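You operate a simulated robot arm through the tools that you are given. There is no shell and no other tool.

The job below is to be done with a simulated two-armed robot. You get a single attempt, and the scene is never put back.

Task
Take the orange rag from the outfeed lane 3 and lay it out flat on the top of the green trolley.

The check looks at the end state, three seconds after you hand in, the way a careful person would. Anything else that was tipped, shoved, dropped, spilled or broken makes it a failure.

Robot
Two 7-joint arms with two-finger parallel grippers on one trunk, on a base that moves. Base frame: it is fixed to the floor where the robot stands at the start and does not move with it; the origin is under the middle of the robot, x ahead of it, y to its left, z up; the surface under the hand at the start is at about z = 1.05. Units: m, rad, N and s.
The left shoulder is at the start at [0.02, 0.17, 1.278], the right one opposite. With the tool pointing down near the work surface each hand reaches from about 0.22 to 0.68 m from the robot's upright axis, wherever it stands, measured 20 degrees to its own side. Places, roughly: top of the green trolley [-0.8, 0.4, 0.8]. Payload 3.8 kg a hand.
The TCP of each hand is the grasp point between the finger pads, 0.03 m short of the fingertips. In the tool frame z runs along the fingers and y along their closing line. Largest opening 0.11 m; finger width 0.02, thickness 0.01; the body of the gripper, 0.048 by 0.112 m, starts 0.055 m behind the TCP.
Orientation is told as [roll, pitch, yaw] about the base's x, y, z axes, in that order, counted from this pose: with the fingers straight down and closing along the base's y, the tool's x points along the base's -x, its y along +y and its z along -z.

Tools
- The arms move only by the tool arm_command. It takes "left_targets", "right_targets" or both (then of equal length, played together; a hand with none holds still); each is a list of rows, each a list of 7 numbers: the turn, a rotation vector about the tool's x, y, z in units of 180 degrees (1.0 is 180 degrees), then the shift along the tool's x, y, z in units of 400 mm (1.0 is 400 mm), then the closure, from 0 (fully open) to 1 (shut). In form: [[rx, ry, rz, dx, dy, dz, fingers], ...]. A call has 1 to 20 rows; each row is the pose to reach, as a shift and turn from the pose commanded when the call began, along the tool's axes at that moment. A call with a number of a shift or a turn outside -1 to 1 is refused whole. Rows are played at 5 a second. More than 0.05 m and 0.15 rad between two rows, or a gripper value outside its range, and nothing of the call is played. A pose out of reach is approached as far as the arm can. The call stops where the force on the tool passes 40 N (or 10 N more than at its start, if that is more) or the arm is blocked; 0.2 s more then pass. The fingers move at their own pace (about 0.072 m/s each) and stop on an object; they squeeze with about 41 N. The grip force told is the motor's: it shows also when the fingers shut on nothing. Time passes only in rows, and 0.2 s behind the last, so rows that repeat a pose let the fingers close. The reply holds the time, the measured pose of the TCP, the force on the tool along the base axes, the opening and the grip force, in the units named above and with some noise, with the torque about the TCP (base axes, N m) and any sound that the robot's microphone picked up, and new pictures: "show" is both (left out), scene, wrist or none (wrist: the cameras of the hands that moved).
- Cameras (640 x 400 px; columns grow to the right, rows downward): "scene" is now at [0.0477, 0.0779, 1.4321]; the picture's right is [0.92, -0.40, 0.00], its down [-0.22, -0.50, -0.84] and it looks along [0.33, 0.77, -0.54] (base axes); focal length 214 px, centre (320, 200). "left" rides on the left gripper at [0.072, -0.017, -0.103] in its tool frame; the picture's right is [0.23, 0.97, 0.00], its down [-0.76, 0.18, -0.62] and it looks along [-0.61, 0.14, 0.78] (tool axes); focal length 222 px, centre (320, 200). "right" rides on the right gripper at [0.072, 0.017, -0.103] in its tool frame; the picture's right is [-0.23, 0.97, 0.00], its down [-0.76, -0.18, -0.62] and it looks along [-0.61, -0.14, 0.78] (tool axes); focal length 222 px, centre (320, 200). There is no depth. A picture from a camera that has moved, and an enlarged one, comes with that camera's place and axes in the base frame and with its lens. The place of the scene camera against the robot may be out by one fixed shift of up to 0.012 m in any direction.
- move_column(by): moves the trunk up (or, below 0, down) by that many m; the arms and the scene camera ride with it, the base frame stays. It gives what a move gives, with no picture.
- steer(legs): drives the robot by 1 to 6 legs, each [ahead, turn to the left] in m and rad, along the robot's own axes; the way and the turn of a leg run together, so that a leg with both is an arc; at most 1.5 m and 3.142 rad a leg. The arms and the cameras ride along, it lands a little off, and it stops where it bumps. It gives what a move gives, and a new picture of the scene camera.
- turn_head(pan, tilt): turns the head with the scene camera to pan (to the left, within 1.396 rad either way) and tilt (down, from -0.506 to 1.204), counted from straight ahead of the robot. It gives what a move gives, and a new picture of the scene camera.
- zoom(camera, box): a new picture of the part [left, top, right, bottom] of that camera's present view, enlarged. The clock stands still meanwhile.
- hand_in(): hands the job in; it is judged then, once.

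Nothing tells you exact positions but the pictures and the camera data. Unless the task says otherwise, let go and move clear before handing in.

The tools are called as a command line: name --argument value ..., lists and objects as JSON in quotes. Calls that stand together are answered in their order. arm_command: Moves the arms, as the interface text tells. Its arguments: {"type":"object","properties":{"left_targets":{"type":"array"},"right_targets":{"type":"array"},"show":{"type":"string","enum":["both","scene","wrist","none"]}},"required":[]} The other tools are called the same way: move_column (by) moves the trunk up or down; steer (legs) drives the base; turn_head (pan, tilt) turns the head that bears the scene camera; zoom (camera, box) takes an enlarged picture of a part of a camera's view; hand_in () hands the job in.

At the start:

```text
time: 0.0
left_ee_pos: [0.196, 0.2991, 1.3732]
left_tool_rot: [-0.001, 0.0, 0.001]
left_contact_force: [-0.7, -0.2, -0.1]
left_wrist_torque: [0.0, -0.01, 0.01]
left_finger_gap: 0.1101
left_grip_force: 0.1
right_ee_pos: [0.4187, 0.0576, 1.2077]
right_tool_rot: [-0.001, 0.002, -0.001]
right_contact_force: [0.8, 0.5, 0.1]
right_wrist_torque: [0.02, -0.03, -0.01]
right_finger_gap: 0.1099
right_grip_force: 0.0
trunk travel left (down, up): [-0.375, 0.195]
robot x, y, heading: [0.0031, -0.0009, 0.0]
head pan, tilt (commanded): [1.162, 0.576]
```

scene: 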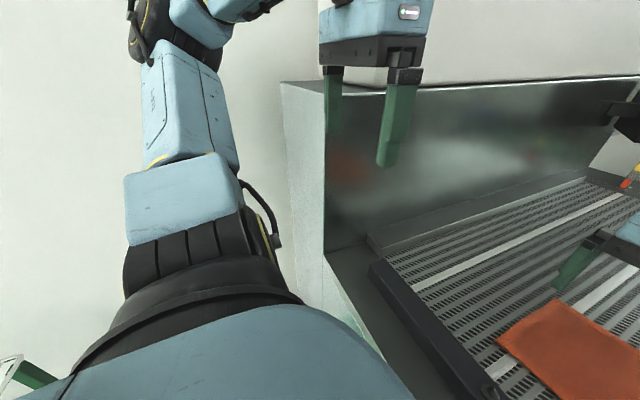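
right: 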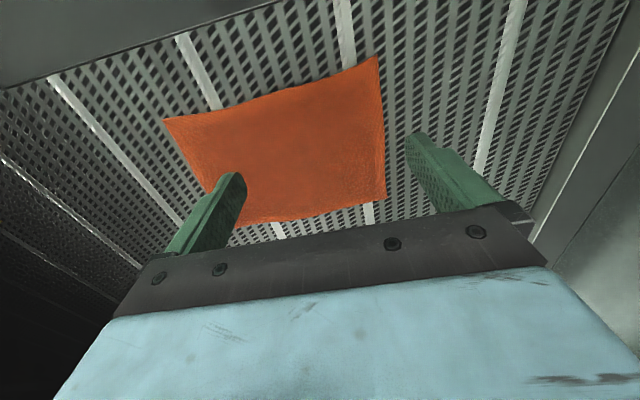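
left: 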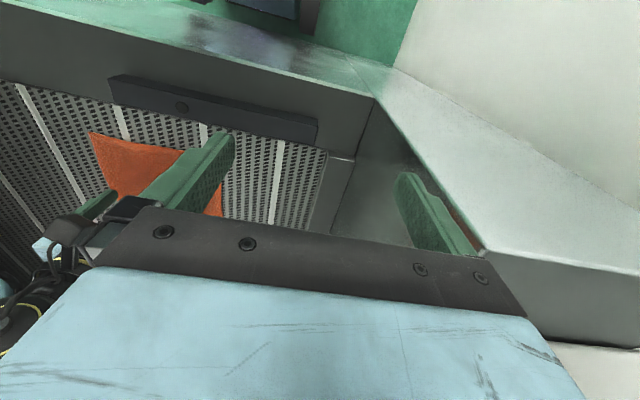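

The orange rag lies on a perforated lane just ahead of the robot, under the right hand; the left hand is near a metal side wall. I'll look round with the head first to map the lanes and the green trolley.

turn_head --pan 0.0 --tilt 0.7

turn_head --pan -0.9 --tilt 0.5

turn_head --pan 1.39 --tilt 0.5

```text
time: 1.4
left_ee_pos: [0.1957, 0.298, 1.3727]
left_tool_rot: [0.001, -0.001, 0.0]
left_contact_force: [-0.3, -0.1, 0.4]
left_wrist_torque: [0.0, 0.01, -0.02]
left_finger_gap: 0.1099
left_grip_force: 0.0
right_ee_pos: [0.4173, 0.0577, 1.2067]
right_tool_rot: [0.0, 0.0, 0.0]
right_contact_force: [0.6, -0.6, 0.5]
right_wrist_torque: [-0.01, 0.01, 0.01]
right_finger_gap: 0.1102
right_grip_force: 0.0
trunk travel left (down, up): [-0.375, 0.195]
robot x, y, heading: [-0.0009, -0.0039, -0.001]
head pan, tilt (commanded): [0.0, 0.7]
camera scene: at [0.0971, -0.0038, 1.4213], right [0.0, -1.0, 0.0], down [-0.64, 0.0, -0.77], along [0.77, 0.0, -0.64], focal length 214 px, centre (320, 200)
```

scene: 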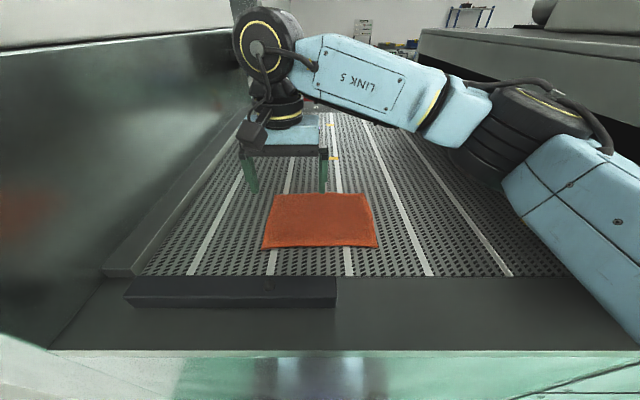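

```text
time: 2.6
left_ee_pos: [0.1961, 0.2996, 1.374]
left_tool_rot: [0.0, 0.0, 0.0]
left_contact_force: [0.9, -0.5, 0.1]
left_wrist_torque: [0.04, 0.01, 0.0]
left_finger_gap: 0.1102
left_grip_force: 0.0
right_ee_pos: [0.4177, 0.0576, 1.2081]
right_tool_rot: [0.0, 0.002, 0.0]
right_contact_force: [-0.3, 0.1, 0.1]
right_wrist_torque: [-0.02, 0.02, -0.02]
right_finger_gap: 0.1101
right_grip_force: 0.0
trunk travel left (down, up): [-0.375, 0.195]
robot x, y, heading: [-0.0028, -0.0012, -0.001]
head pan, tilt (commanded): [-0.901, 0.499]
camera scene: at [0.0688, -0.0752, 1.439], right [-0.78, -0.62, 0.0], down [-0.3, 0.38, -0.88], along [0.55, -0.69, -0.48], focal length 214 px, centre (320, 200)
```

scene: 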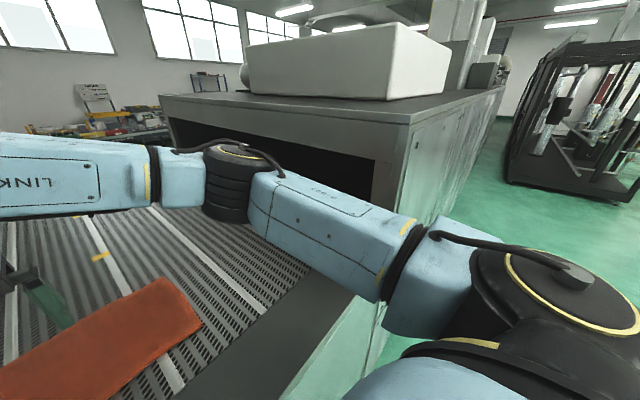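

```text
time: 4.7
left_ee_pos: [0.1966, 0.2972, 1.3724]
left_tool_rot: [0.0, 0.0, 0.0]
left_contact_force: [-0.4, -0.4, 0.9]
left_wrist_torque: [-0.03, 0.02, 0.03]
left_finger_gap: 0.11
left_grip_force: 0.0
right_ee_pos: [0.4169, 0.0575, 1.2079]
right_tool_rot: [0.001, 0.0, 0.0]
right_contact_force: [-0.3, 0.4, -0.1]
right_wrist_torque: [0.0, 0.01, -0.01]
right_finger_gap: 0.1098
right_grip_force: 0.0
trunk travel left (down, up): [-0.375, 0.195]
robot x, y, heading: [-0.0011, 0.0014, 0.003]
head pan, tilt (commanded): [1.389, 0.499]
camera scene: at [0.0287, 0.0856, 1.439], right [0.98, -0.18, 0.0], down [-0.09, -0.47, -0.88], along [0.16, 0.86, -0.48], focal length 214 px, centre (320, 200)
```

scene: 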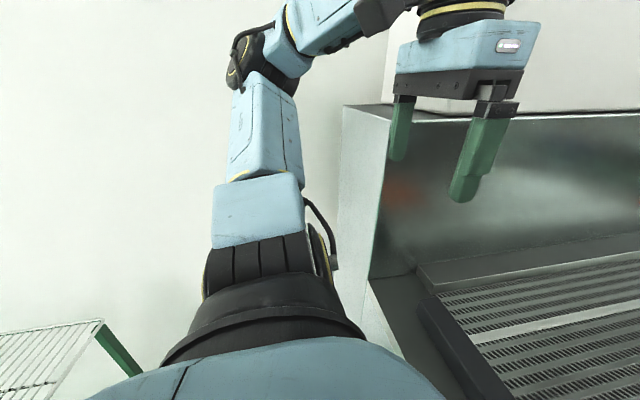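

The rag lies roughly at x 0.38–0.57, y −0.13–0.12 on the lanes; the wire-top green trolley is just at the lower left of this last view. Next I'll look back at the rag and lanes with enlarged pictures.

turn_head --pan 0.0 --tilt 0.9

zoom --camera "scene" --box '[200, 120, 440, 270]'

zoom --camera "right" --box '[100, 20, 540, 280]'

zoom --camera "left" --box '[0, 0, 400, 250]'

```text
time: 6.2
left_ee_pos: [0.1955, 0.2973, 1.3723]
left_tool_rot: [-0.001, 0.0, 0.001]
left_contact_force: [0.4, -0.3, 0.1]
left_wrist_torque: [0.01, -0.01, 0.02]
left_finger_gap: 0.1098
left_grip_force: 0.1
right_ee_pos: [0.4173, 0.0571, 1.2078]
right_tool_rot: [0.0, 0.001, 0.0]
right_contact_force: [0.3, 0.1, 0.8]
right_wrist_torque: [0.0, -0.02, 0.01]
right_finger_gap: 0.1097
right_grip_force: 0.0
trunk travel left (down, up): [-0.375, 0.195]
robot x, y, heading: [-0.0015, 0.0049, -0.005]
head pan, tilt (commanded): [0.0, 0.901]
camera scene: at [0.0877, -0.0038, 1.4051], right [0.0, -1.0, 0.0], down [-0.78, 0.0, -0.62], along [0.62, 0.0, -0.78], focal length 214 px, centre (320, 200)
```

scene: 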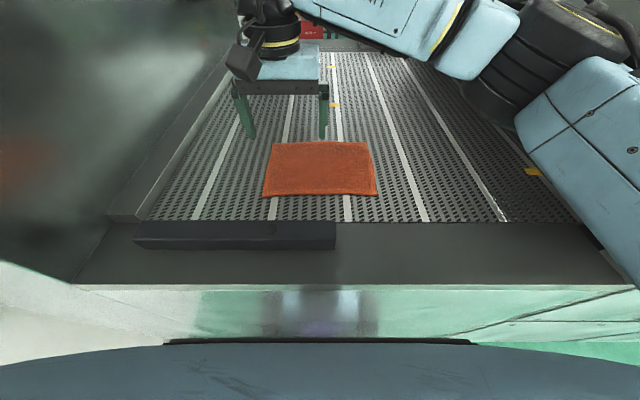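

```text
2.67 times, centred on (320, 195) of scene
camera zoom: at [0.0877, -0.0038, 1.4051], right [0.0, -1.0, 0.0], down [-0.78, 0.0, -0.62], along [0.62, 0.0, -0.78], focal length 572 px, centre (320, 213)
```

zoom: 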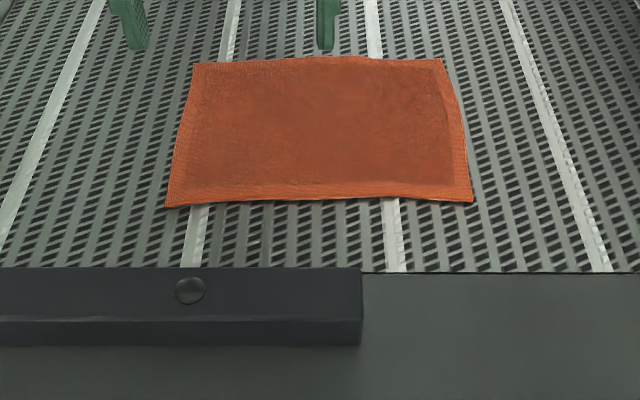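

```text
1.45 times, centred on (320, 150) of right
camera zoom: at [0.3441, 0.0751, 1.3113], right [0.23, 0.97, 0.0], down [0.76, -0.18, 0.62], along [0.61, -0.14, -0.78], focal length 323 px, centre (320, 273)
```

zoom: 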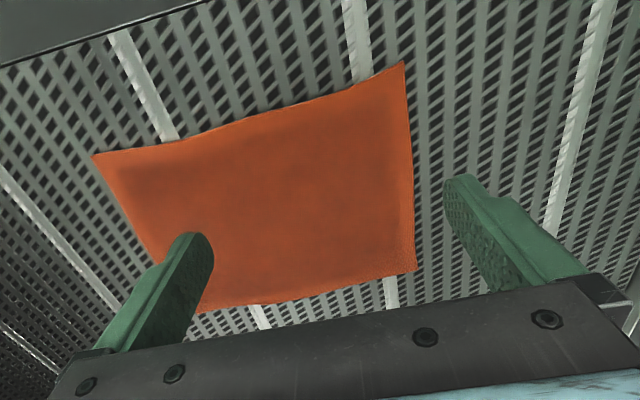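

```text
1.60 times, centred on (200, 125) of left
camera zoom: at [0.1238, 0.2813, 1.4764], right [-0.23, 0.97, 0.0], down [0.76, 0.18, 0.62], along [0.61, 0.14, -0.78], focal length 355 px, centre (512, 320)
```

zoom: 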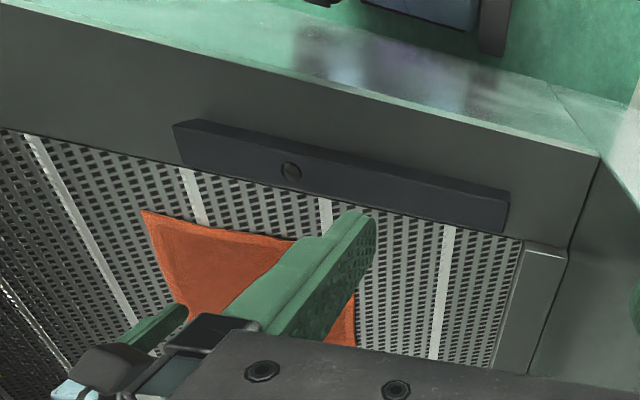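

The rag (about 0.19 × 0.245 m) lies flat at z≈1.05, near edge at x≈0.38. Before touching it I'll check the room around the base and the trolley by looking down on both sides.

turn_head --pan 1.396 --tilt 0.9

turn_head --pan 1.396 --tilt 0.2

turn_head --pan -1.396 --tilt 0.6

```text
time: 7.8
left_ee_pos: [0.1953, 0.2982, 1.3736]
left_tool_rot: [0.0, -0.001, 0.0]
left_contact_force: [-0.8, -0.6, 0.6]
left_wrist_torque: [0.0, -0.02, 0.03]
left_finger_gap: 0.1099
left_grip_force: 0.0
right_ee_pos: [0.4179, 0.058, 1.2086]
right_tool_rot: [0.0, 0.0, 0.0]
right_contact_force: [0.2, -0.1, -0.1]
right_wrist_torque: [0.01, -0.02, 0.04]
right_finger_gap: 0.1099
right_grip_force: 0.1
trunk travel left (down, up): [-0.375, 0.195]
robot x, y, heading: [0.0021, -0.0005, -0.005]
head pan, tilt (commanded): [1.396, 0.901]
camera scene: at [0.0254, 0.0704, 1.4051], right [0.98, -0.17, 0.0], down [-0.14, -0.77, -0.62], along [0.11, 0.61, -0.78], focal length 214 px, centre (320, 200)
```

scene: 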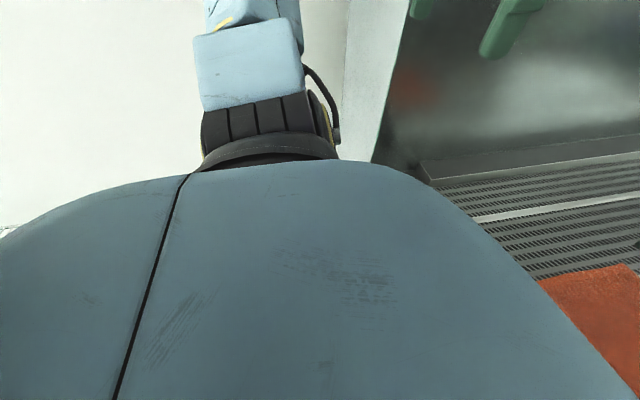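

```text
time: 8.8
left_ee_pos: [0.1948, 0.2993, 1.3721]
left_tool_rot: [0.001, 0.0, 0.001]
left_contact_force: [-0.3, 0.2, 0.4]
left_wrist_torque: [-0.03, -0.01, -0.01]
left_finger_gap: 0.1101
left_grip_force: 0.1
right_ee_pos: [0.4182, 0.0571, 1.2074]
right_tool_rot: [0.0, -0.001, -0.001]
right_contact_force: [0.4, 0.8, -0.1]
right_wrist_torque: [-0.01, 0.0, 0.01]
right_finger_gap: 0.1099
right_grip_force: 0.1
trunk travel left (down, up): [-0.375, 0.195]
robot x, y, heading: [0.0006, -0.0007, -0.001]
head pan, tilt (commanded): [1.396, 0.201]
camera scene: at [0.0284, 0.0879, 1.4666], right [0.98, -0.17, 0.0], down [-0.03, -0.2, -0.98], along [0.17, 0.96, -0.2], focal length 214 px, centre (320, 200)
```

scene: 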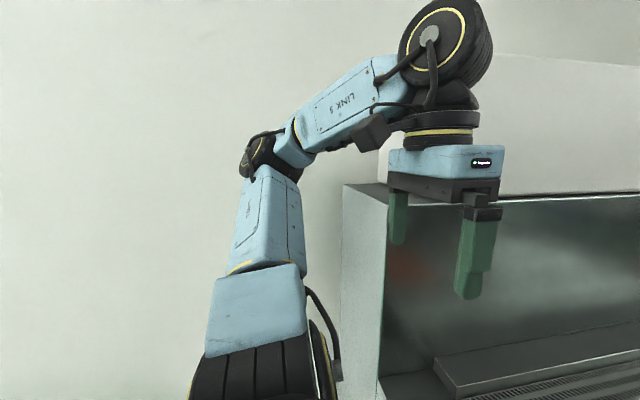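

```text
time: 11.3
left_ee_pos: [0.1963, 0.2987, 1.3731]
left_tool_rot: [-0.001, -0.001, 0.001]
left_contact_force: [0.1, 0.1, 0.6]
left_wrist_torque: [0.01, 0.06, -0.01]
left_finger_gap: 0.1098
left_grip_force: 0.1
right_ee_pos: [0.4172, 0.0569, 1.2085]
right_tool_rot: [0.0, 0.0, 0.001]
right_contact_force: [-0.6, 0.3, -0.6]
right_wrist_torque: [0.02, -0.01, -0.02]
right_finger_gap: 0.11
right_grip_force: 0.0
trunk travel left (down, up): [-0.375, 0.195]
robot x, y, heading: [0.0014, 0.0001, 0.003]
head pan, tilt (commanded): [-1.396, 0.6]
camera scene: at [0.0276, -0.0909, 1.4299], right [-0.98, -0.17, 0.0], down [-0.1, 0.56, -0.83], along [0.14, -0.81, -0.56], focal length 214 px, centre (320, 200)
```

scene: 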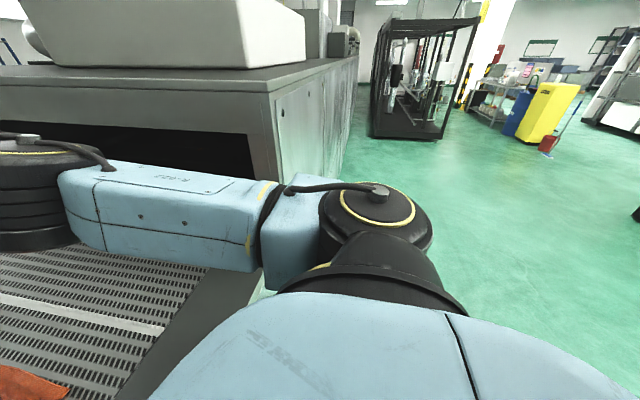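

The wall of the outfeed stands at y≈0.40 on the left (top ≈1.42), the floor is open to the right, and the trolley looks to span about x −1.06…−0.54, y 0.2…0.6. I plan to pinch the rag's near edge at both ends with two hands; first the right hand moves above the near right corner.

turn_head --pan 0.0 --tilt 0.85

arm_command --right_targets '[[0, 0, 0, 0.01, -0.07, 0, 0.3], [0, 0, 0, 0.02, -0.14, 0, 0.636], [0, 0, 0, 0.03, -0.21, 0, 0.636], [0, 0, 0, 0.04, -0.28, 0, 0.636], [0, 0, 0, 0.051, -0.356, 0, 0.636], [0, 0, 0, 0.051, -0.356, 0.08, 0.636], [0, 0, 0, 0.051, -0.356, 0.16, 0.636], [0, 0, 0, 0.051, -0.356, 0.22, 0.636], [0, 0, 0, 0.051, -0.356, 0.22, 0.636]]' --show "both"

```text
time: 12.8
left_ee_pos: [0.1951, 0.2982, 1.3732]
left_tool_rot: [-0.002, -0.002, 0.001]
left_contact_force: [0.4, -0.4, -0.3]
left_wrist_torque: [0.01, 0.02, 0.0]
left_finger_gap: 0.1098
left_grip_force: 0.1
right_ee_pos: [0.4181, 0.0577, 1.208]
right_tool_rot: [-0.001, 0.002, 0.001]
right_contact_force: [0.5, 0.0, -0.3]
right_wrist_torque: [0.01, -0.01, -0.04]
right_finger_gap: 0.11
right_grip_force: 0.1
trunk travel left (down, up): [-0.375, 0.195]
robot x, y, heading: [-0.001, -0.0001, 0.0]
head pan, tilt (commanded): [0.0, 0.85]
camera scene: at [0.0904, -0.004, 1.409], right [0.0, -1.0, 0.0], down [-0.75, 0.0, -0.66], along [0.66, 0.0, -0.75], focal length 214 px, centre (320, 200)
```

scene: 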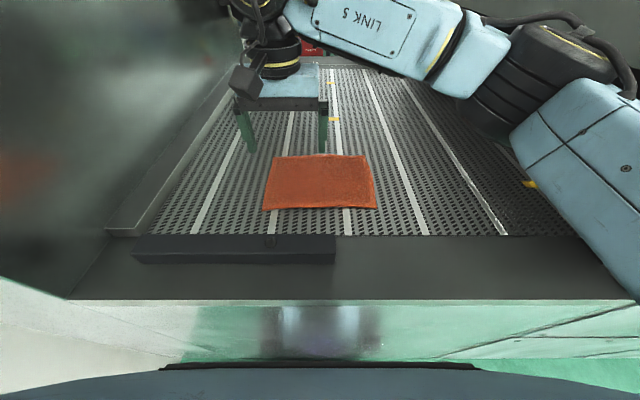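

```text
time: 14.8
left_ee_pos: [0.1955, 0.2985, 1.3719]
left_tool_rot: [0.0, 0.0, -0.001]
left_contact_force: [0.1, -0.2, 0.4]
left_wrist_torque: [0.0, 0.04, 0.08]
left_finger_gap: 0.1097
left_grip_force: 0.1
right_ee_pos: [0.3954, -0.0859, 1.1203]
right_tool_rot: [0.001, 0.0, 0.0]
right_contact_force: [-0.6, 0.1, 1.6]
right_wrist_torque: [-0.02, -0.02, 0.02]
right_finger_gap: 0.0398
right_grip_force: 0.0
trunk travel left (down, up): [-0.375, 0.195]
robot x, y, heading: [0.0008, 0.0006, 0.006]
head pan, tilt (commanded): [0.0, 0.85]
camera scene: at [0.0902, -0.0039, 1.409], right [0.0, -1.0, 0.0], down [-0.75, 0.0, -0.66], along [0.66, 0.0, -0.75], focal length 214 px, centre (320, 200)
camera right: at [0.3217, -0.0682, 1.2238], right [0.23, 0.97, 0.0], down [0.76, -0.18, 0.62], along [0.61, -0.14, -0.78], focal length 222 px, centre (320, 200)
```

scene: 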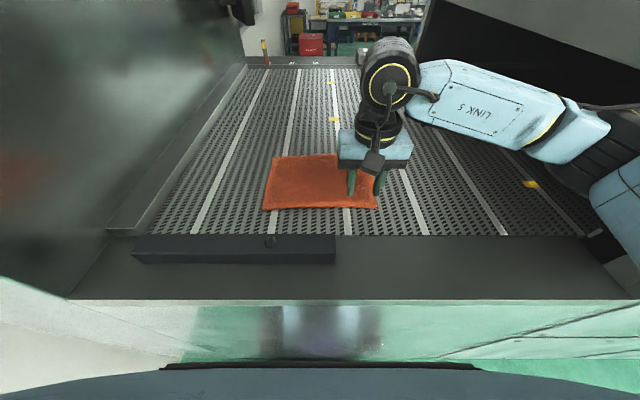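
right: 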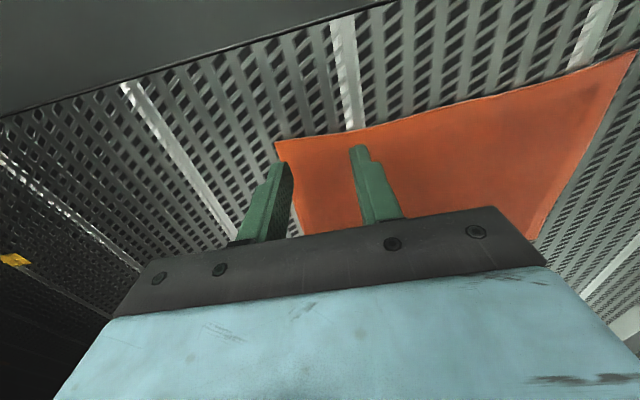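

The right fingers now straddle the near right part of the rag, and the corner reads about (0.387, −0.121). Now I bring the left hand over the near left corner the same way.

arm_command --left_targets '[[0, 0, 0, -0.074, -0.076, 0, 0.3], [0, 0, 0, -0.148, -0.152, 0, 0.636], [0, 0, 0, -0.221, -0.229, 0, 0.636], [0, 0, 0, -0.295, -0.305, 0, 0.636], [0, 0, 0, -0.369, -0.381, 0, 0.636], [0, 0, 0, -0.442, -0.458, 0, 0.636], [0, 0, 0, -0.516, -0.534, 0, 0.636], [0, 0, 0, -0.516, -0.534, 0.1, 0.636], [0, 0, 0, -0.516, -0.534, 0.2, 0.636], [0, 0, 0, -0.516, -0.534, 0.3, 0.636], [0, 0, 0, -0.516, -0.534, 0.4, 0.636], [0, 0, 0, -0.516, -0.534, 0.5, 0.636], [0, 0, 0, -0.516, -0.534, 0.57, 0.636], [0, 0, 0, -0.516, -0.534, 0.631, 0.636], [0, 0, 0, -0.516, -0.534, 0.631, 0.636]]' --show "both"

zoom --camera "scene" --box '[200, 0, 440, 150]'

```text
time: 18.2
left_ee_pos: [0.3683, 0.0759, 1.128]
left_tool_rot: [0.035, 0.005, -0.037]
left_contact_force: [0.0, -0.5, 0.4]
left_wrist_torque: [-0.03, 0.04, 0.01]
left_finger_gap: 0.0399
left_grip_force: 0.0
left hand out of reach, approached as far as the arm can: row 6, 7, 8, 9, 10, 11, 12, 13, 14, 15
right_ee_pos: [0.3869, -0.1164, 1.1203]
right_tool_rot: [0.027, -0.007, 0.0]
right_contact_force: [-0.6, 0.3, 0.2]
right_wrist_torque: [0.0, 0.02, -0.01]
right_finger_gap: 0.0398
right_grip_force: 0.1
trunk travel left (down, up): [-0.375, 0.195]
robot x, y, heading: [-0.0011, -0.0062, -0.005]
head pan, tilt (commanded): [0.0, 0.85]
stopped in row 15 (left hand): the arm was blocked; the commanded pose is now the measured one
camera scene: at [0.0783, -0.0463, 1.4096], right [-0.01, -1.0, -0.03], down [-0.75, 0.02, -0.67], along [0.67, 0.02, -0.75], focal length 214 px, centre (320, 200)
camera left: at [0.2961, 0.059, 1.2318], right [-0.19, 0.98, 0.04], down [0.77, 0.13, 0.63], along [0.61, 0.15, -0.78], focal length 222 px, centre (320, 200)
```

scene: 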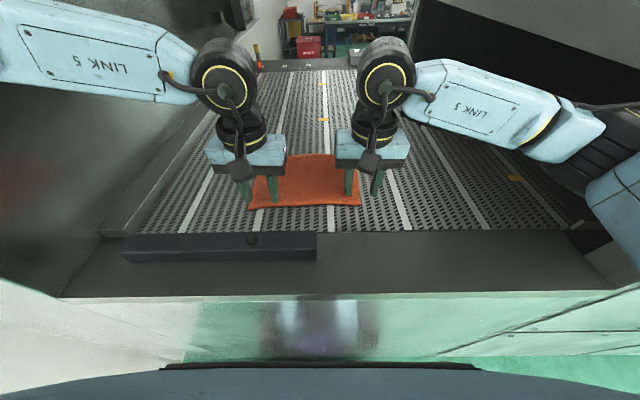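
left: 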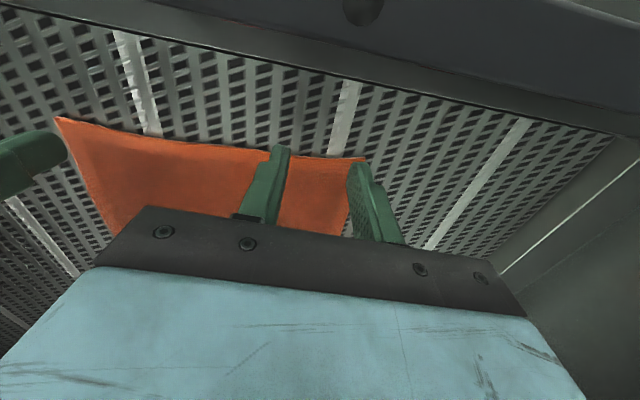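

```text
2.67 times, centred on (320, 75) of scene
camera zoom: at [0.0783, -0.0463, 1.4096], right [-0.01, -1.0, -0.03], down [-0.75, 0.02, -0.67], along [0.67, 0.02, -0.75], focal length 572 px, centre (320, 533)
```

zoom: 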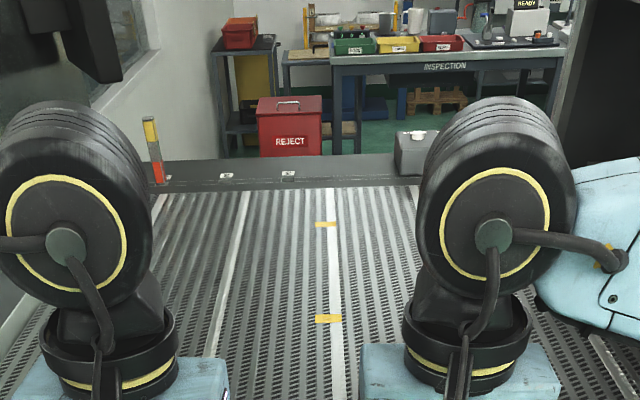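

The left elbow met the outfeed's left wall and leaned the robot a little to the right (scene camera shifted about 4 cm). I'll unload it: right hand up and to the right, left hand up and to the right off the wall.

arm_command --right_targets '[[0, 0, 0, 0, -0.05, -0.06, 0.636], [0, 0, 0, 0, -0.1, -0.12, 0.636], [0, 0, 0, 0, -0.15, -0.18, 0.636], [0, 0, 0, 0, -0.2, -0.24, 0.636], [0, 0, 0, 0, -0.2, -0.24, 0.636]]' --left_targets '[[0, 0, 0, 0, 0, -0.04, 0.636], [0, 0, 0, 0, -0.03, -0.08, 0.636], [0, 0, 0, 0, -0.06, -0.12, 0.636], [0, 0, 0, 0, -0.1, -0.16, 0.636], [0, 0, 0, 0, -0.14, -0.2, 0.636]]' --show "scene"

```text
time: 19.6
left_ee_pos: [0.3515, 0.0674, 1.1927]
left_tool_rot: [0.03, -0.004, -0.086]
left_contact_force: [-2.1, -0.4, -2.3]
left_wrist_torque: [0.0, -0.09, -0.02]
left_finger_gap: 0.04
left_grip_force: 0.0
left hand out of reach, approached as far as the arm can: row 2, 3, 4, 5
right_ee_pos: [0.3809, -0.1801, 1.2111]
right_tool_rot: [0.022, 0.008, 0.036]
right_contact_force: [0.1, 2.4, 0.0]
right_wrist_torque: [-0.2, 0.05, -0.01]
right_finger_gap: 0.0402
right_grip_force: 0.1
trunk travel left (down, up): [-0.375, 0.195]
robot x, y, heading: [-0.0033, -0.0031, 0.006]
head pan, tilt (commanded): [0.0, 0.85]
stopped in row 5 (left hand): the arm was blocked; the commanded pose is now the measured one
camera scene: at [0.0805, -0.0371, 1.4102], right [0.0, -1.0, -0.02], down [-0.75, 0.02, -0.66], along [0.67, 0.02, -0.75], focal length 214 px, centre (320, 200)
```

scene: 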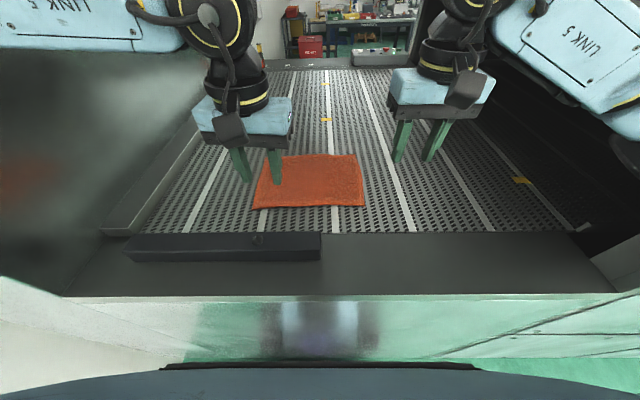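

The left arm is still wedged against the wall; I'll look at its elbow before moving further.

turn_head --pan 1.0 --tilt 0.2

```text
time: 20.9
left_ee_pos: [0.3607, 0.0699, 1.1917]
left_tool_rot: [0.037, 0.0, -0.055]
left_contact_force: [0.3, 0.7, -0.1]
left_wrist_torque: [0.0, -0.02, -0.05]
left_finger_gap: 0.04
left_grip_force: 0.0
right_ee_pos: [0.3843, -0.1783, 1.2078]
right_tool_rot: [0.025, 0.011, 0.04]
right_contact_force: [-1.1, -0.2, -0.7]
right_wrist_torque: [0.03, 0.0, 0.0]
right_finger_gap: 0.0397
right_grip_force: 0.1
trunk travel left (down, up): [-0.375, 0.195]
robot x, y, heading: [-0.0022, -0.0003, 0.009]
head pan, tilt (commanded): [1.0, 0.201]
camera scene: at [0.0549, 0.0414, 1.4677], right [0.85, -0.53, -0.01], down [-0.1, -0.14, -0.98], along [0.52, 0.83, -0.18], focal length 214 px, centre (320, 200)
```

scene: 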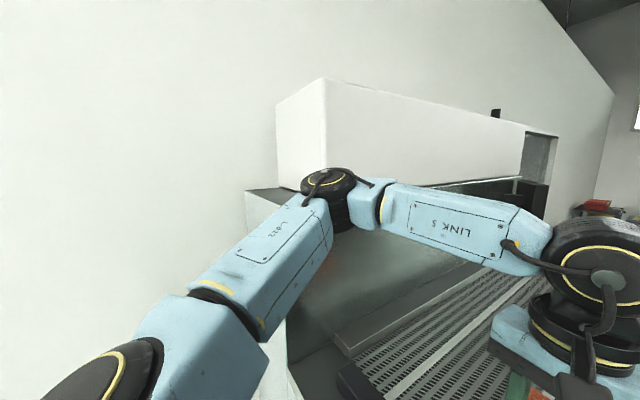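

The elbow joint is pressed against the inside of the left wall at about (0.28, 0.37, 1.40). Stretching the left hand forward should draw the elbow inward off the wall, so I try that.

arm_command --left_targets '[[0, 0, 0, -0.06, -0.02, 0, 0.636], [0, 0, 0, -0.12, -0.04, 0, 0.636], [0, 0, 0, -0.18, -0.06, 0, 0.636], [0, 0, 0, -0.24, -0.08, 0, 0.636], [0, 0, 0, -0.3, -0.08, 0, 0.636], [0, 0, 0, -0.36, -0.08, 0, 0.636], [0, 0, 0, -0.36, -0.08, 0, 0.636]]' --show "scene"

```text
time: 22.7
left_ee_pos: [0.4463, 0.1, 1.2018]
left_tool_rot: [0.051, -0.019, -0.107]
left_contact_force: [0.1, -0.2, 0.9]
left_wrist_torque: [-0.04, 0.07, 0.0]
left_finger_gap: 0.0403
left_grip_force: 0.0
left hand out of reach, approached as far as the arm can: row 1, 2, 3, 4, 5, 6, 7
right_ee_pos: [0.3918, -0.1793, 1.2054]
right_tool_rot: [0.023, 0.016, 0.038]
right_contact_force: [0.7, -0.3, 0.2]
right_wrist_torque: [0.04, 0.04, -0.03]
right_finger_gap: 0.0401
right_grip_force: 0.0
trunk travel left (down, up): [-0.375, 0.195]
robot x, y, heading: [0.0005, -0.0031, -0.0]
head pan, tilt (commanded): [1.0, 0.201]
stopped in row 7 (left hand): the arm was blocked; the commanded pose is now the measured one
camera scene: at [0.0649, 0.0375, 1.4683], right [0.84, -0.55, -0.01], down [-0.11, -0.14, -0.98], along [0.53, 0.83, -0.18], focal length 214 px, centre (320, 200)
```

scene: 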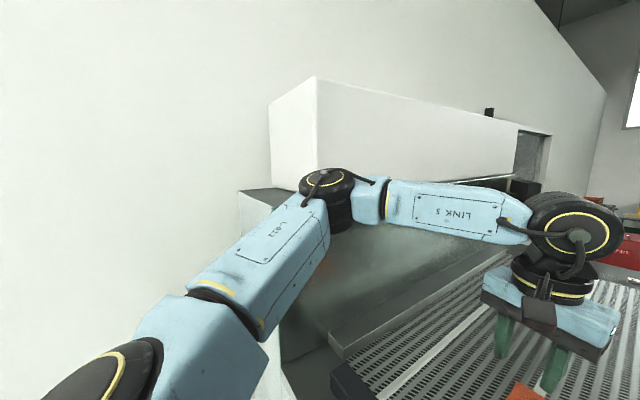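

The arm still leans on the wall there. Backing a little while turning right will carry the elbow straight off the wall, so I do that with the hands high above the lane.

steer --legs '[[-0.15, -0.3]]'

```text
time: 24.1
left_ee_pos: [0.3233, 0.0186, 1.1964]
left_tool_rot: [0.023, -0.007, -0.371]
left_contact_force: [-0.4, -0.8, 0.2]
left_wrist_torque: [-0.02, 0.02, 0.01]
left_finger_gap: 0.0401
left_grip_force: 0.0
right_ee_pos: [0.1843, -0.2392, 1.2097]
right_tool_rot: [0.002, 0.017, -0.256]
right_contact_force: [-1.4, 0.0, -0.3]
right_wrist_torque: [0.02, -0.01, 0.03]
right_finger_gap: 0.04
right_grip_force: 0.1
trunk travel left (down, up): [-0.375, 0.195]
robot x, y, heading: [-0.1425, 0.0185, -0.291]
head pan, tilt (commanded): [1.0, 0.201]
camera scene: at [-0.0627, 0.0701, 1.4667], right [0.65, -0.76, 0.0], down [-0.15, -0.13, -0.98], along [0.75, 0.64, -0.2], focal length 214 px, centre (320, 200)
```

scene: 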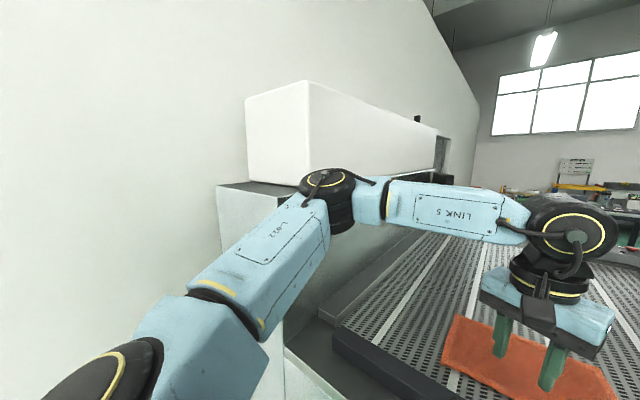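

The robot is free now (no lean left), standing at (−0.14, 0.02) turned right by 0.29, and the rag is untouched. I'll pull the left hand in and check that the arm answers normally.

arm_command --left_targets '[[0, 0, 0, 0.07, 0.035, -0.04, 0.636], [0, 0, 0, 0.14, 0.07, -0.08, 0.636], [0, 0, 0, 0.21, 0.105, -0.12, 0.636], [0, 0, 0, 0.28, 0.14, -0.16, 0.636], [0, 0, 0.0, 0.35, 0.175, -0.2, 0.636], [0, 0, 0, 0.35, 0.175, -0.2, 0.636]]' --show "scene"

```text
time: 25.4
left_ee_pos: [0.217, 0.1333, 1.2751]
left_tool_rot: [0.024, -0.004, -0.373]
left_contact_force: [0.1, -0.1, -0.6]
left_wrist_torque: [0.02, 0.0, 0.02]
left_finger_gap: 0.0399
left_grip_force: 0.1
right_ee_pos: [0.1849, -0.2368, 1.211]
right_tool_rot: [-0.001, 0.016, -0.256]
right_contact_force: [0.6, 0.6, -0.1]
right_wrist_torque: [0.02, 0.05, 0.01]
right_finger_gap: 0.0399
right_grip_force: 0.1
trunk travel left (down, up): [-0.375, 0.195]
robot x, y, heading: [-0.1455, 0.0236, -0.29]
head pan, tilt (commanded): [1.0, 0.201]
camera scene: at [-0.0619, 0.0709, 1.4666], right [0.65, -0.76, 0.0], down [-0.15, -0.13, -0.98], along [0.75, 0.64, -0.2], focal length 214 px, centre (320, 200)
```

scene: 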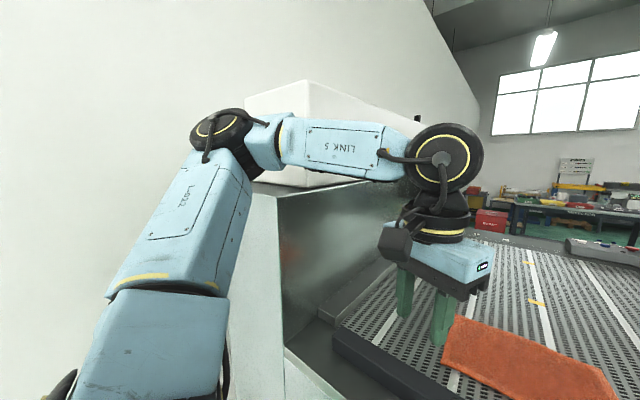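

The left arm works freely again. I'll shift the robot about 0.15 m to the right of its start so the left elbow clears the wall: turn left, back off a little (which also lets me see the trolley), then turn back.

steer --legs '[[0, 0.75], [0, 0.74], [-0.17, 0]]'

turn_head --pan 1.2 --tilt 0.6

```text
time: 30.8
left_ee_pos: [-0.2883, 0.2316, 1.2752]
left_tool_rot: [0.022, -0.01, 1.109]
left_contact_force: [-0.1, -0.4, 1.0]
left_wrist_torque: [0.02, 0.02, 0.02]
left_finger_gap: 0.04
left_grip_force: 0.1
right_ee_pos: [0.0769, 0.1677, 1.211]
right_tool_rot: [0.002, 0.014, 1.226]
right_contact_force: [-0.1, -0.5, 1.3]
right_wrist_torque: [0.04, -0.05, 0.01]
right_finger_gap: 0.0403
right_grip_force: 0.2
trunk travel left (down, up): [-0.375, 0.195]
robot x, y, heading: [-0.212, -0.1398, 1.19]
head pan, tilt (commanded): [1.0, 0.201]
camera scene: at [-0.2641, -0.0465, 1.4667], right [0.82, 0.58, 0.0], down [0.12, -0.16, -0.98], along [-0.57, 0.8, -0.2], focal length 214 px, centre (320, 200)
```

scene: 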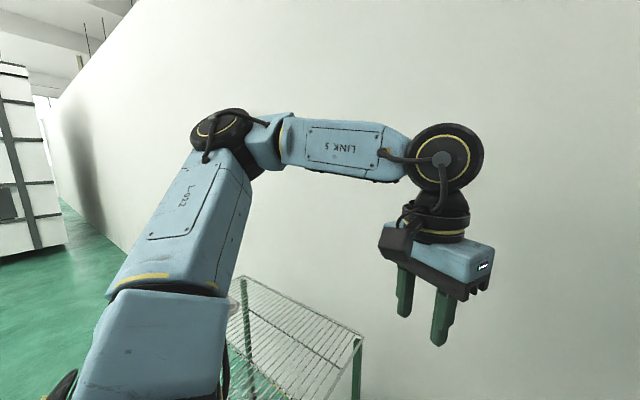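

```text
time: 31.7
left_ee_pos: [-0.288, 0.2323, 1.2748]
left_tool_rot: [0.023, -0.009, 1.109]
left_contact_force: [-0.3, 0.4, -1.1]
left_wrist_torque: [-0.02, 0.0, -0.02]
left_finger_gap: 0.04
left_grip_force: 0.0
right_ee_pos: [0.0779, 0.1685, 1.2105]
right_tool_rot: [0.0, 0.016, 1.227]
right_contact_force: [0.3, -0.2, 0.2]
right_wrist_torque: [0.0, 0.01, -0.03]
right_finger_gap: 0.0402
right_grip_force: 0.1
trunk travel left (down, up): [-0.375, 0.195]
robot x, y, heading: [-0.2094, -0.1383, 1.193]
head pan, tilt (commanded): [1.201, 0.6]
camera scene: at [-0.2742, -0.0612, 1.43], right [0.68, 0.73, 0.0], down [0.41, -0.39, -0.83], along [-0.6, 0.56, -0.56], focal length 214 px, centre (320, 200)
```

scene: 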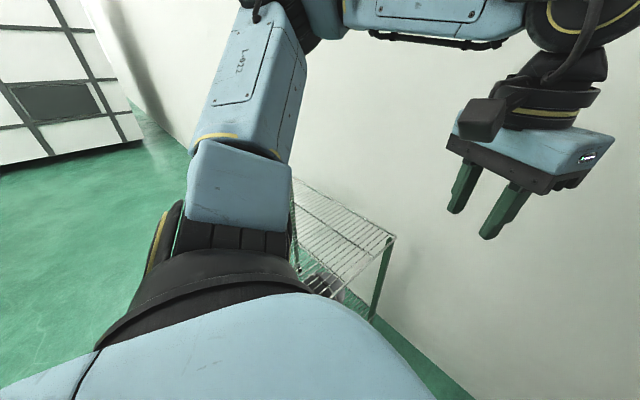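

The trolley's top is an open wire grid with its right rear corner near (−0.53, 0.61), against the room wall. Now I turn back to face the outfeed and drive up to it at y≈−0.14.

steer --legs '[[0, -0.6], [0, -0.593], [0.2, 0]]'

turn_head --pan 0.2 --tilt 0.85

```text
time: 36.0
left_ee_pos: [0.1438, 0.081, 1.2753]
left_tool_rot: [0.021, -0.013, -0.071]
left_contact_force: [-0.2, 0.9, 0.1]
left_wrist_torque: [0.01, 0.01, 0.03]
left_finger_gap: 0.0399
left_grip_force: 0.0
right_ee_pos: [0.2206, -0.2825, 1.2109]
right_tool_rot: [-0.007, 0.014, 0.053]
right_contact_force: [0.8, 0.0, -0.2]
right_wrist_torque: [-0.02, 0.0, -0.02]
right_finger_gap: 0.0398
right_grip_force: 0.1
trunk travel left (down, up): [-0.375, 0.195]
robot x, y, heading: [-0.1592, -0.1372, 0.001]
head pan, tilt (commanded): [1.201, 0.6]
stopped in leg 3: the robot was blocked; the commanded pose is now the measured one
camera scene: at [-0.1253, -0.0537, 1.4302], right [0.93, -0.36, 0.01], down [-0.2, -0.53, -0.83], along [0.3, 0.77, -0.56], focal length 214 px, centre (320, 200)
```

scene: 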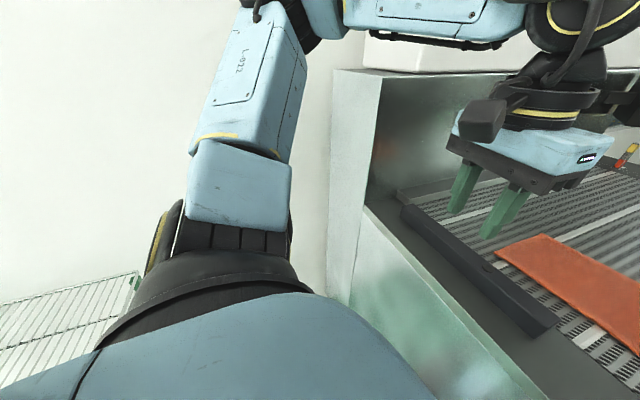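

```text
time: 37.2
left_ee_pos: [0.1432, 0.0813, 1.2751]
left_tool_rot: [0.02, -0.013, -0.07]
left_contact_force: [0.6, -0.8, -0.3]
left_wrist_torque: [0.01, 0.0, -0.01]
left_finger_gap: 0.0399
left_grip_force: 0.1
right_ee_pos: [0.2217, -0.2814, 1.211]
right_tool_rot: [-0.008, 0.013, 0.053]
right_contact_force: [-0.7, 0.1, -0.5]
right_wrist_torque: [-0.01, 0.0, -0.02]
right_finger_gap: 0.0401
right_grip_force: 0.1
trunk travel left (down, up): [-0.375, 0.195]
robot x, y, heading: [-0.1588, -0.1361, 0.008]
head pan, tilt (commanded): [0.201, 0.85]
camera scene: at [-0.0808, -0.1204, 1.4098], right [0.21, -0.98, 0.0], down [-0.73, -0.16, -0.67], along [0.65, 0.13, -0.75], focal length 214 px, centre (320, 200)
```

scene: 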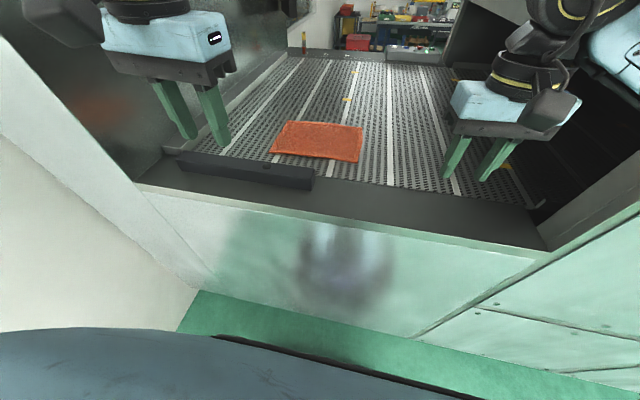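

The drive was blocked after 5 cm at x≈−0.16, probably the right elbow against the machine housing on the right. I'll look that way before doing anything.

turn_head --pan -1.0 --tilt 0.4

```text
time: 38.6
left_ee_pos: [0.1441, 0.0817, 1.2769]
left_tool_rot: [0.022, -0.015, -0.069]
left_contact_force: [-0.8, 0.0, -0.7]
left_wrist_torque: [0.03, 0.01, 0.01]
left_finger_gap: 0.0401
left_grip_force: 0.1
right_ee_pos: [0.2207, -0.2821, 1.211]
right_tool_rot: [-0.006, 0.012, 0.052]
right_contact_force: [-0.3, 0.4, 0.1]
right_wrist_torque: [0.02, 0.02, 0.01]
right_finger_gap: 0.0399
right_grip_force: 0.1
trunk travel left (down, up): [-0.375, 0.195]
robot x, y, heading: [-0.1554, -0.1356, 0.006]
head pan, tilt (commanded): [-1.0, 0.4]
camera scene: at [-0.1071, -0.214, 1.4489], right [-0.84, -0.55, -0.01], down [-0.2, 0.32, -0.92], along [0.51, -0.77, -0.38], focal length 214 px, centre (320, 200)
```

scene: 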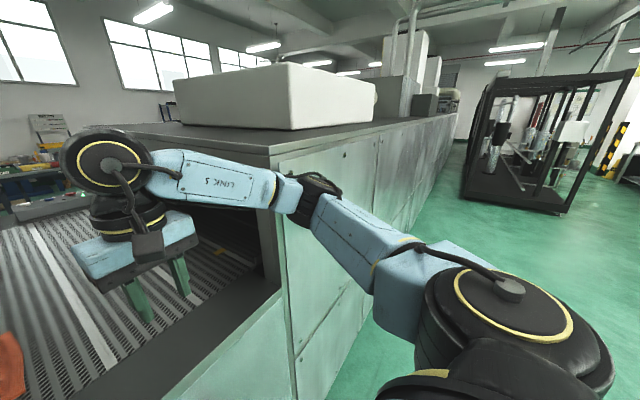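

The right elbow is touching the machine's front corner (corner near (0.2, −0.51), top ≈1.40), so the bay is about 0.9 m wide. I'll stand further back and more central, about (−0.2, −0.05), so that both elbows stay outside the bay while the hands stretch in.

steer --legs '[[-0.04, 0], [0, -0.6], [0, -0.6], [-0.095, 0], [0, 0.6], [0, 0.6]]'

turn_head --pan 0.0 --tilt 0.7

```text
time: 46.8
left_ee_pos: [0.0839, 0.1599, 1.2736]
left_tool_rot: [0.024, -0.004, -0.092]
left_contact_force: [0.4, 0.6, 0.1]
left_wrist_torque: [0.02, -0.01, 0.0]
left_finger_gap: 0.0401
left_grip_force: 0.0
right_ee_pos: [0.1524, -0.2061, 1.2071]
right_tool_rot: [-0.006, 0.022, 0.027]
right_contact_force: [0.1, 0.3, -0.1]
right_wrist_torque: [-0.03, 0.0, 0.03]
right_finger_gap: 0.04
right_grip_force: 0.0
trunk travel left (down, up): [-0.375, 0.195]
robot x, y, heading: [-0.2316, -0.0499, -0.014]
head pan, tilt (commanded): [-1.0, 0.4]
camera scene: at [-0.172, -0.1301, 1.4482], right [-0.85, -0.53, 0.0], down [-0.2, 0.33, -0.92], along [0.48, -0.78, -0.39], focal length 214 px, centre (320, 200)
```

scene: 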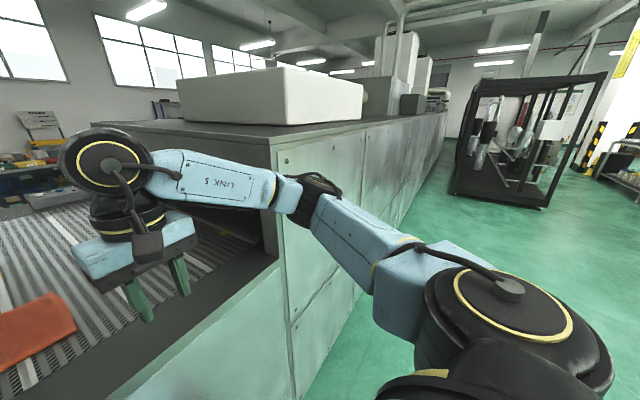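

```text
time: 48.1
left_ee_pos: [0.0846, 0.1587, 1.2742]
left_tool_rot: [0.024, -0.007, -0.093]
left_contact_force: [0.6, 0.4, -0.5]
left_wrist_torque: [0.01, 0.03, 0.02]
left_finger_gap: 0.0403
left_grip_force: 0.1
right_ee_pos: [0.1523, -0.2059, 1.2071]
right_tool_rot: [-0.006, 0.021, 0.026]
right_contact_force: [-0.4, -0.5, 0.2]
right_wrist_torque: [0.0, 0.05, -0.02]
right_finger_gap: 0.0401
right_grip_force: 0.1
trunk travel left (down, up): [-0.375, 0.195]
robot x, y, heading: [-0.2335, -0.0444, -0.018]
head pan, tilt (commanded): [0.0, 0.7]
camera scene: at [-0.1357, -0.0532, 1.4213], right [-0.02, -1.0, 0.0], down [-0.64, 0.01, -0.77], along [0.76, -0.01, -0.64], focal length 214 px, centre (320, 200)
```

scene: 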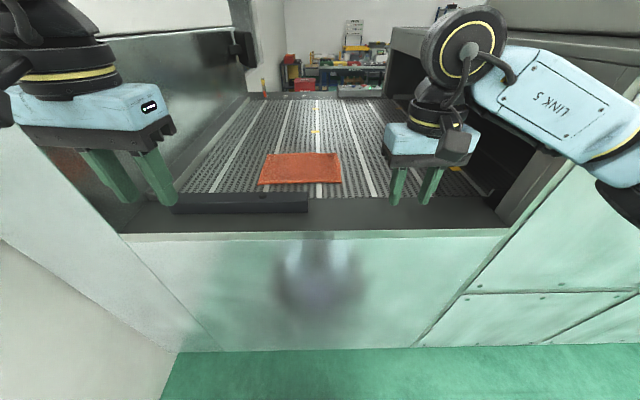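

The robot now stands at about (−0.23, −0.05), free of both walls, and the rag hasn't moved. I'll bring both hands forward symmetrically to x≈0.28, y≈±0.085, high above the ledge.

arm_command --left_targets '[[0.0012, 0.0003, -0.0049, -0.084, -0.023, 0.031, 0.636], [0.0024, 0.0006, -0.0099, -0.168, -0.046, 0.062, 0.636], [0.0037, 0.001, -0.0148, -0.252, -0.07, 0.093, 0.636], [0.0049, 0.0013, -0.0197, -0.336, -0.093, 0.123, 0.636], [0.0061, 0.0016, -0.0247, -0.42, -0.116, 0.154, 0.636], [0.0073, 0.0019, -0.0296, -0.504, -0.139, 0.185, 0.636], [0.0073, 0.0019, -0.0296, -0.504, -0.139, 0.185, 0.636]]' --right_targets '[[-0.0003, -0.0011, 0.0014, -0.055, 0.049, 0.003, 0.636], [-0.0007, -0.0022, 0.0028, -0.109, 0.098, 0.006, 0.636], [-0.001, -0.0034, 0.0042, -0.164, 0.147, 0.009, 0.636], [-0.0013, -0.0045, 0.0055, -0.219, 0.196, 0.012, 0.636], [-0.0017, -0.0056, 0.0069, -0.273, 0.245, 0.015, 0.636], [-0.002, -0.0067, 0.0083, -0.328, 0.294, 0.018, 0.636], [-0.002, -0.0067, 0.0083, -0.328, 0.294, 0.018, 0.636]]' --show "scene"

```text
time: 49.7
left_ee_pos: [0.2567, 0.1135, 1.2009]
left_tool_rot: [0.0, -0.002, 0.001]
left_contact_force: [0.0, 0.4, -1.0]
left_wrist_torque: [0.02, 0.0, -0.02]
left_finger_gap: 0.0399
left_grip_force: 0.0
left hand out of reach, approached as far as the arm can: row 5, 6, 7
right_ee_pos: [0.2821, -0.0843, 1.1961]
right_tool_rot: [0.003, 0.0, 0.002]
right_contact_force: [-0.1, 0.9, 0.3]
right_wrist_torque: [0.01, 0.0, -0.04]
right_finger_gap: 0.04
right_grip_force: 0.1
trunk travel left (down, up): [-0.375, 0.195]
robot x, y, heading: [-0.2338, -0.0493, -0.017]
head pan, tilt (commanded): [0.0, 0.7]
camera scene: at [-0.1357, -0.054, 1.4213], right [-0.02, -1.0, 0.0], down [-0.64, 0.01, -0.76], along [0.76, -0.01, -0.64], focal length 214 px, centre (320, 200)
```

scene: 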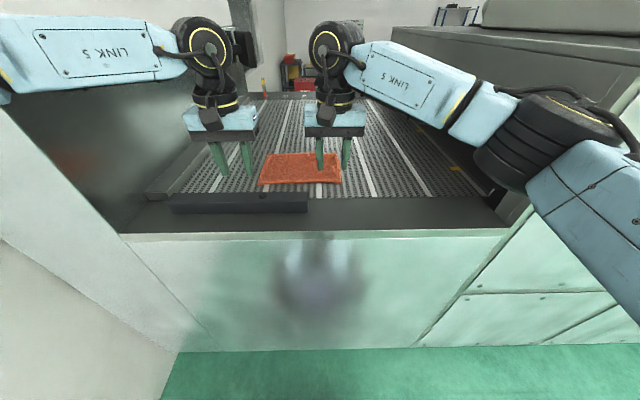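

The left arm can't come fully inward with this hand orientation (stopped at (0.257, 0.114) although nothing touches). Turning the left gripper clockwise (yaw about −45°) should free its wrist, so I test that in place.

arm_command --left_targets '[[0, 0, 0.042, 0, 0, 0, 0.636], [0, 0, 0.084, 0, 0, 0, 0.636], [0, 0, 0.126, 0, 0, 0, 0.636], [0, 0, 0.168, 0, 0, 0, 0.636], [0, 0, 0.21, 0, 0, 0, 0.636], [0, 0, 0.25, 0, 0, 0, 0.636], [0, 0, 0.25, 0, 0, 0, 0.636]]' --show "scene"

```text
time: 51.3
left_ee_pos: [0.2569, 0.1156, 1.1993]
left_tool_rot: [0.001, 0.002, -0.787]
left_contact_force: [-0.4, 0.2, 0.9]
left_wrist_torque: [0.03, 0.01, -0.03]
left_finger_gap: 0.0398
left_grip_force: 0.1
right_ee_pos: [0.2822, -0.0845, 1.1963]
right_tool_rot: [0.003, 0.001, 0.0]
right_contact_force: [0.6, 0.0, -0.1]
right_wrist_torque: [0.0, -0.02, 0.0]
right_finger_gap: 0.0399
right_grip_force: 0.0
trunk travel left (down, up): [-0.375, 0.195]
robot x, y, heading: [-0.237, -0.0495, -0.019]
head pan, tilt (commanded): [0.0, 0.7]
camera scene: at [-0.1357, -0.0531, 1.4213], right [-0.02, -1.0, 0.0], down [-0.64, 0.01, -0.76], along [0.76, -0.01, -0.64], focal length 214 px, centre (320, 200)
```

scene: 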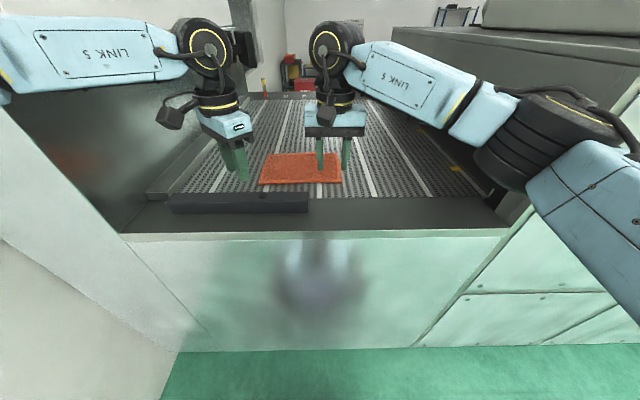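

Yaw turned freely; now I test whether the left hand can go on forward and inward from here.

arm_command --left_targets '[[0, 0, 0, -0.043, 0.01, 0, 0.636], [0, 0, 0, -0.086, 0.02, 0, 0.636], [0, 0, 0, -0.129, 0.03, 0, 0.636], [0, 0, 0, -0.129, 0.03, 0, 0.636]]' --show "none"

turn_head --pan 0.9 --tilt 0.3

```text
time: 52.3
left_ee_pos: [0.2612, 0.1199, 1.1982]
left_tool_rot: [0.0, -0.001, -0.785]
left_contact_force: [-0.2, 0.1, -0.7]
left_wrist_torque: [0.01, 0.02, -0.01]
left_finger_gap: 0.0399
left_grip_force: 0.1
left hand out of reach, approached as far as the arm can: row 1, 2, 3, 4
right_ee_pos: [0.2806, -0.0839, 1.1957]
right_tool_rot: [0.002, 0.0, 0.003]
right_contact_force: [0.2, -0.1, 0.5]
right_wrist_torque: [-0.01, 0.02, 0.01]
right_finger_gap: 0.04
right_grip_force: 0.1
trunk travel left (down, up): [-0.375, 0.195]
robot x, y, heading: [-0.2342, -0.0463, -0.02]
head pan, tilt (commanded): [0.0, 0.7]
```

```text
time: 53.5
left_ee_pos: [0.2613, 0.1205, 1.1992]
left_tool_rot: [-0.001, -0.001, -0.786]
left_contact_force: [0.0, 0.7, -0.1]
left_wrist_torque: [0.02, 0.02, 0.04]
left_finger_gap: 0.0398
left_grip_force: 0.1
right_ee_pos: [0.281, -0.082, 1.1963]
right_tool_rot: [0.001, 0.0, 0.004]
right_contact_force: [-0.4, -0.1, 0.7]
right_wrist_torque: [0.03, -0.01, -0.03]
right_finger_gap: 0.04
right_grip_force: 0.0
trunk travel left (down, up): [-0.375, 0.195]
robot x, y, heading: [-0.2344, -0.0528, -0.018]
head pan, tilt (commanded): [0.901, 0.3]
camera scene: at [-0.1613, 0.0205, 1.4574], right [0.77, -0.64, 0.0], down [-0.19, -0.23, -0.96], along [0.61, 0.74, -0.3], focal length 214 px, centre (320, 200)
```

scene: 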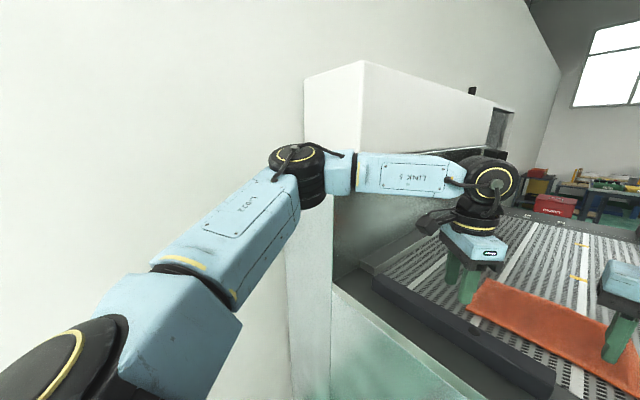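

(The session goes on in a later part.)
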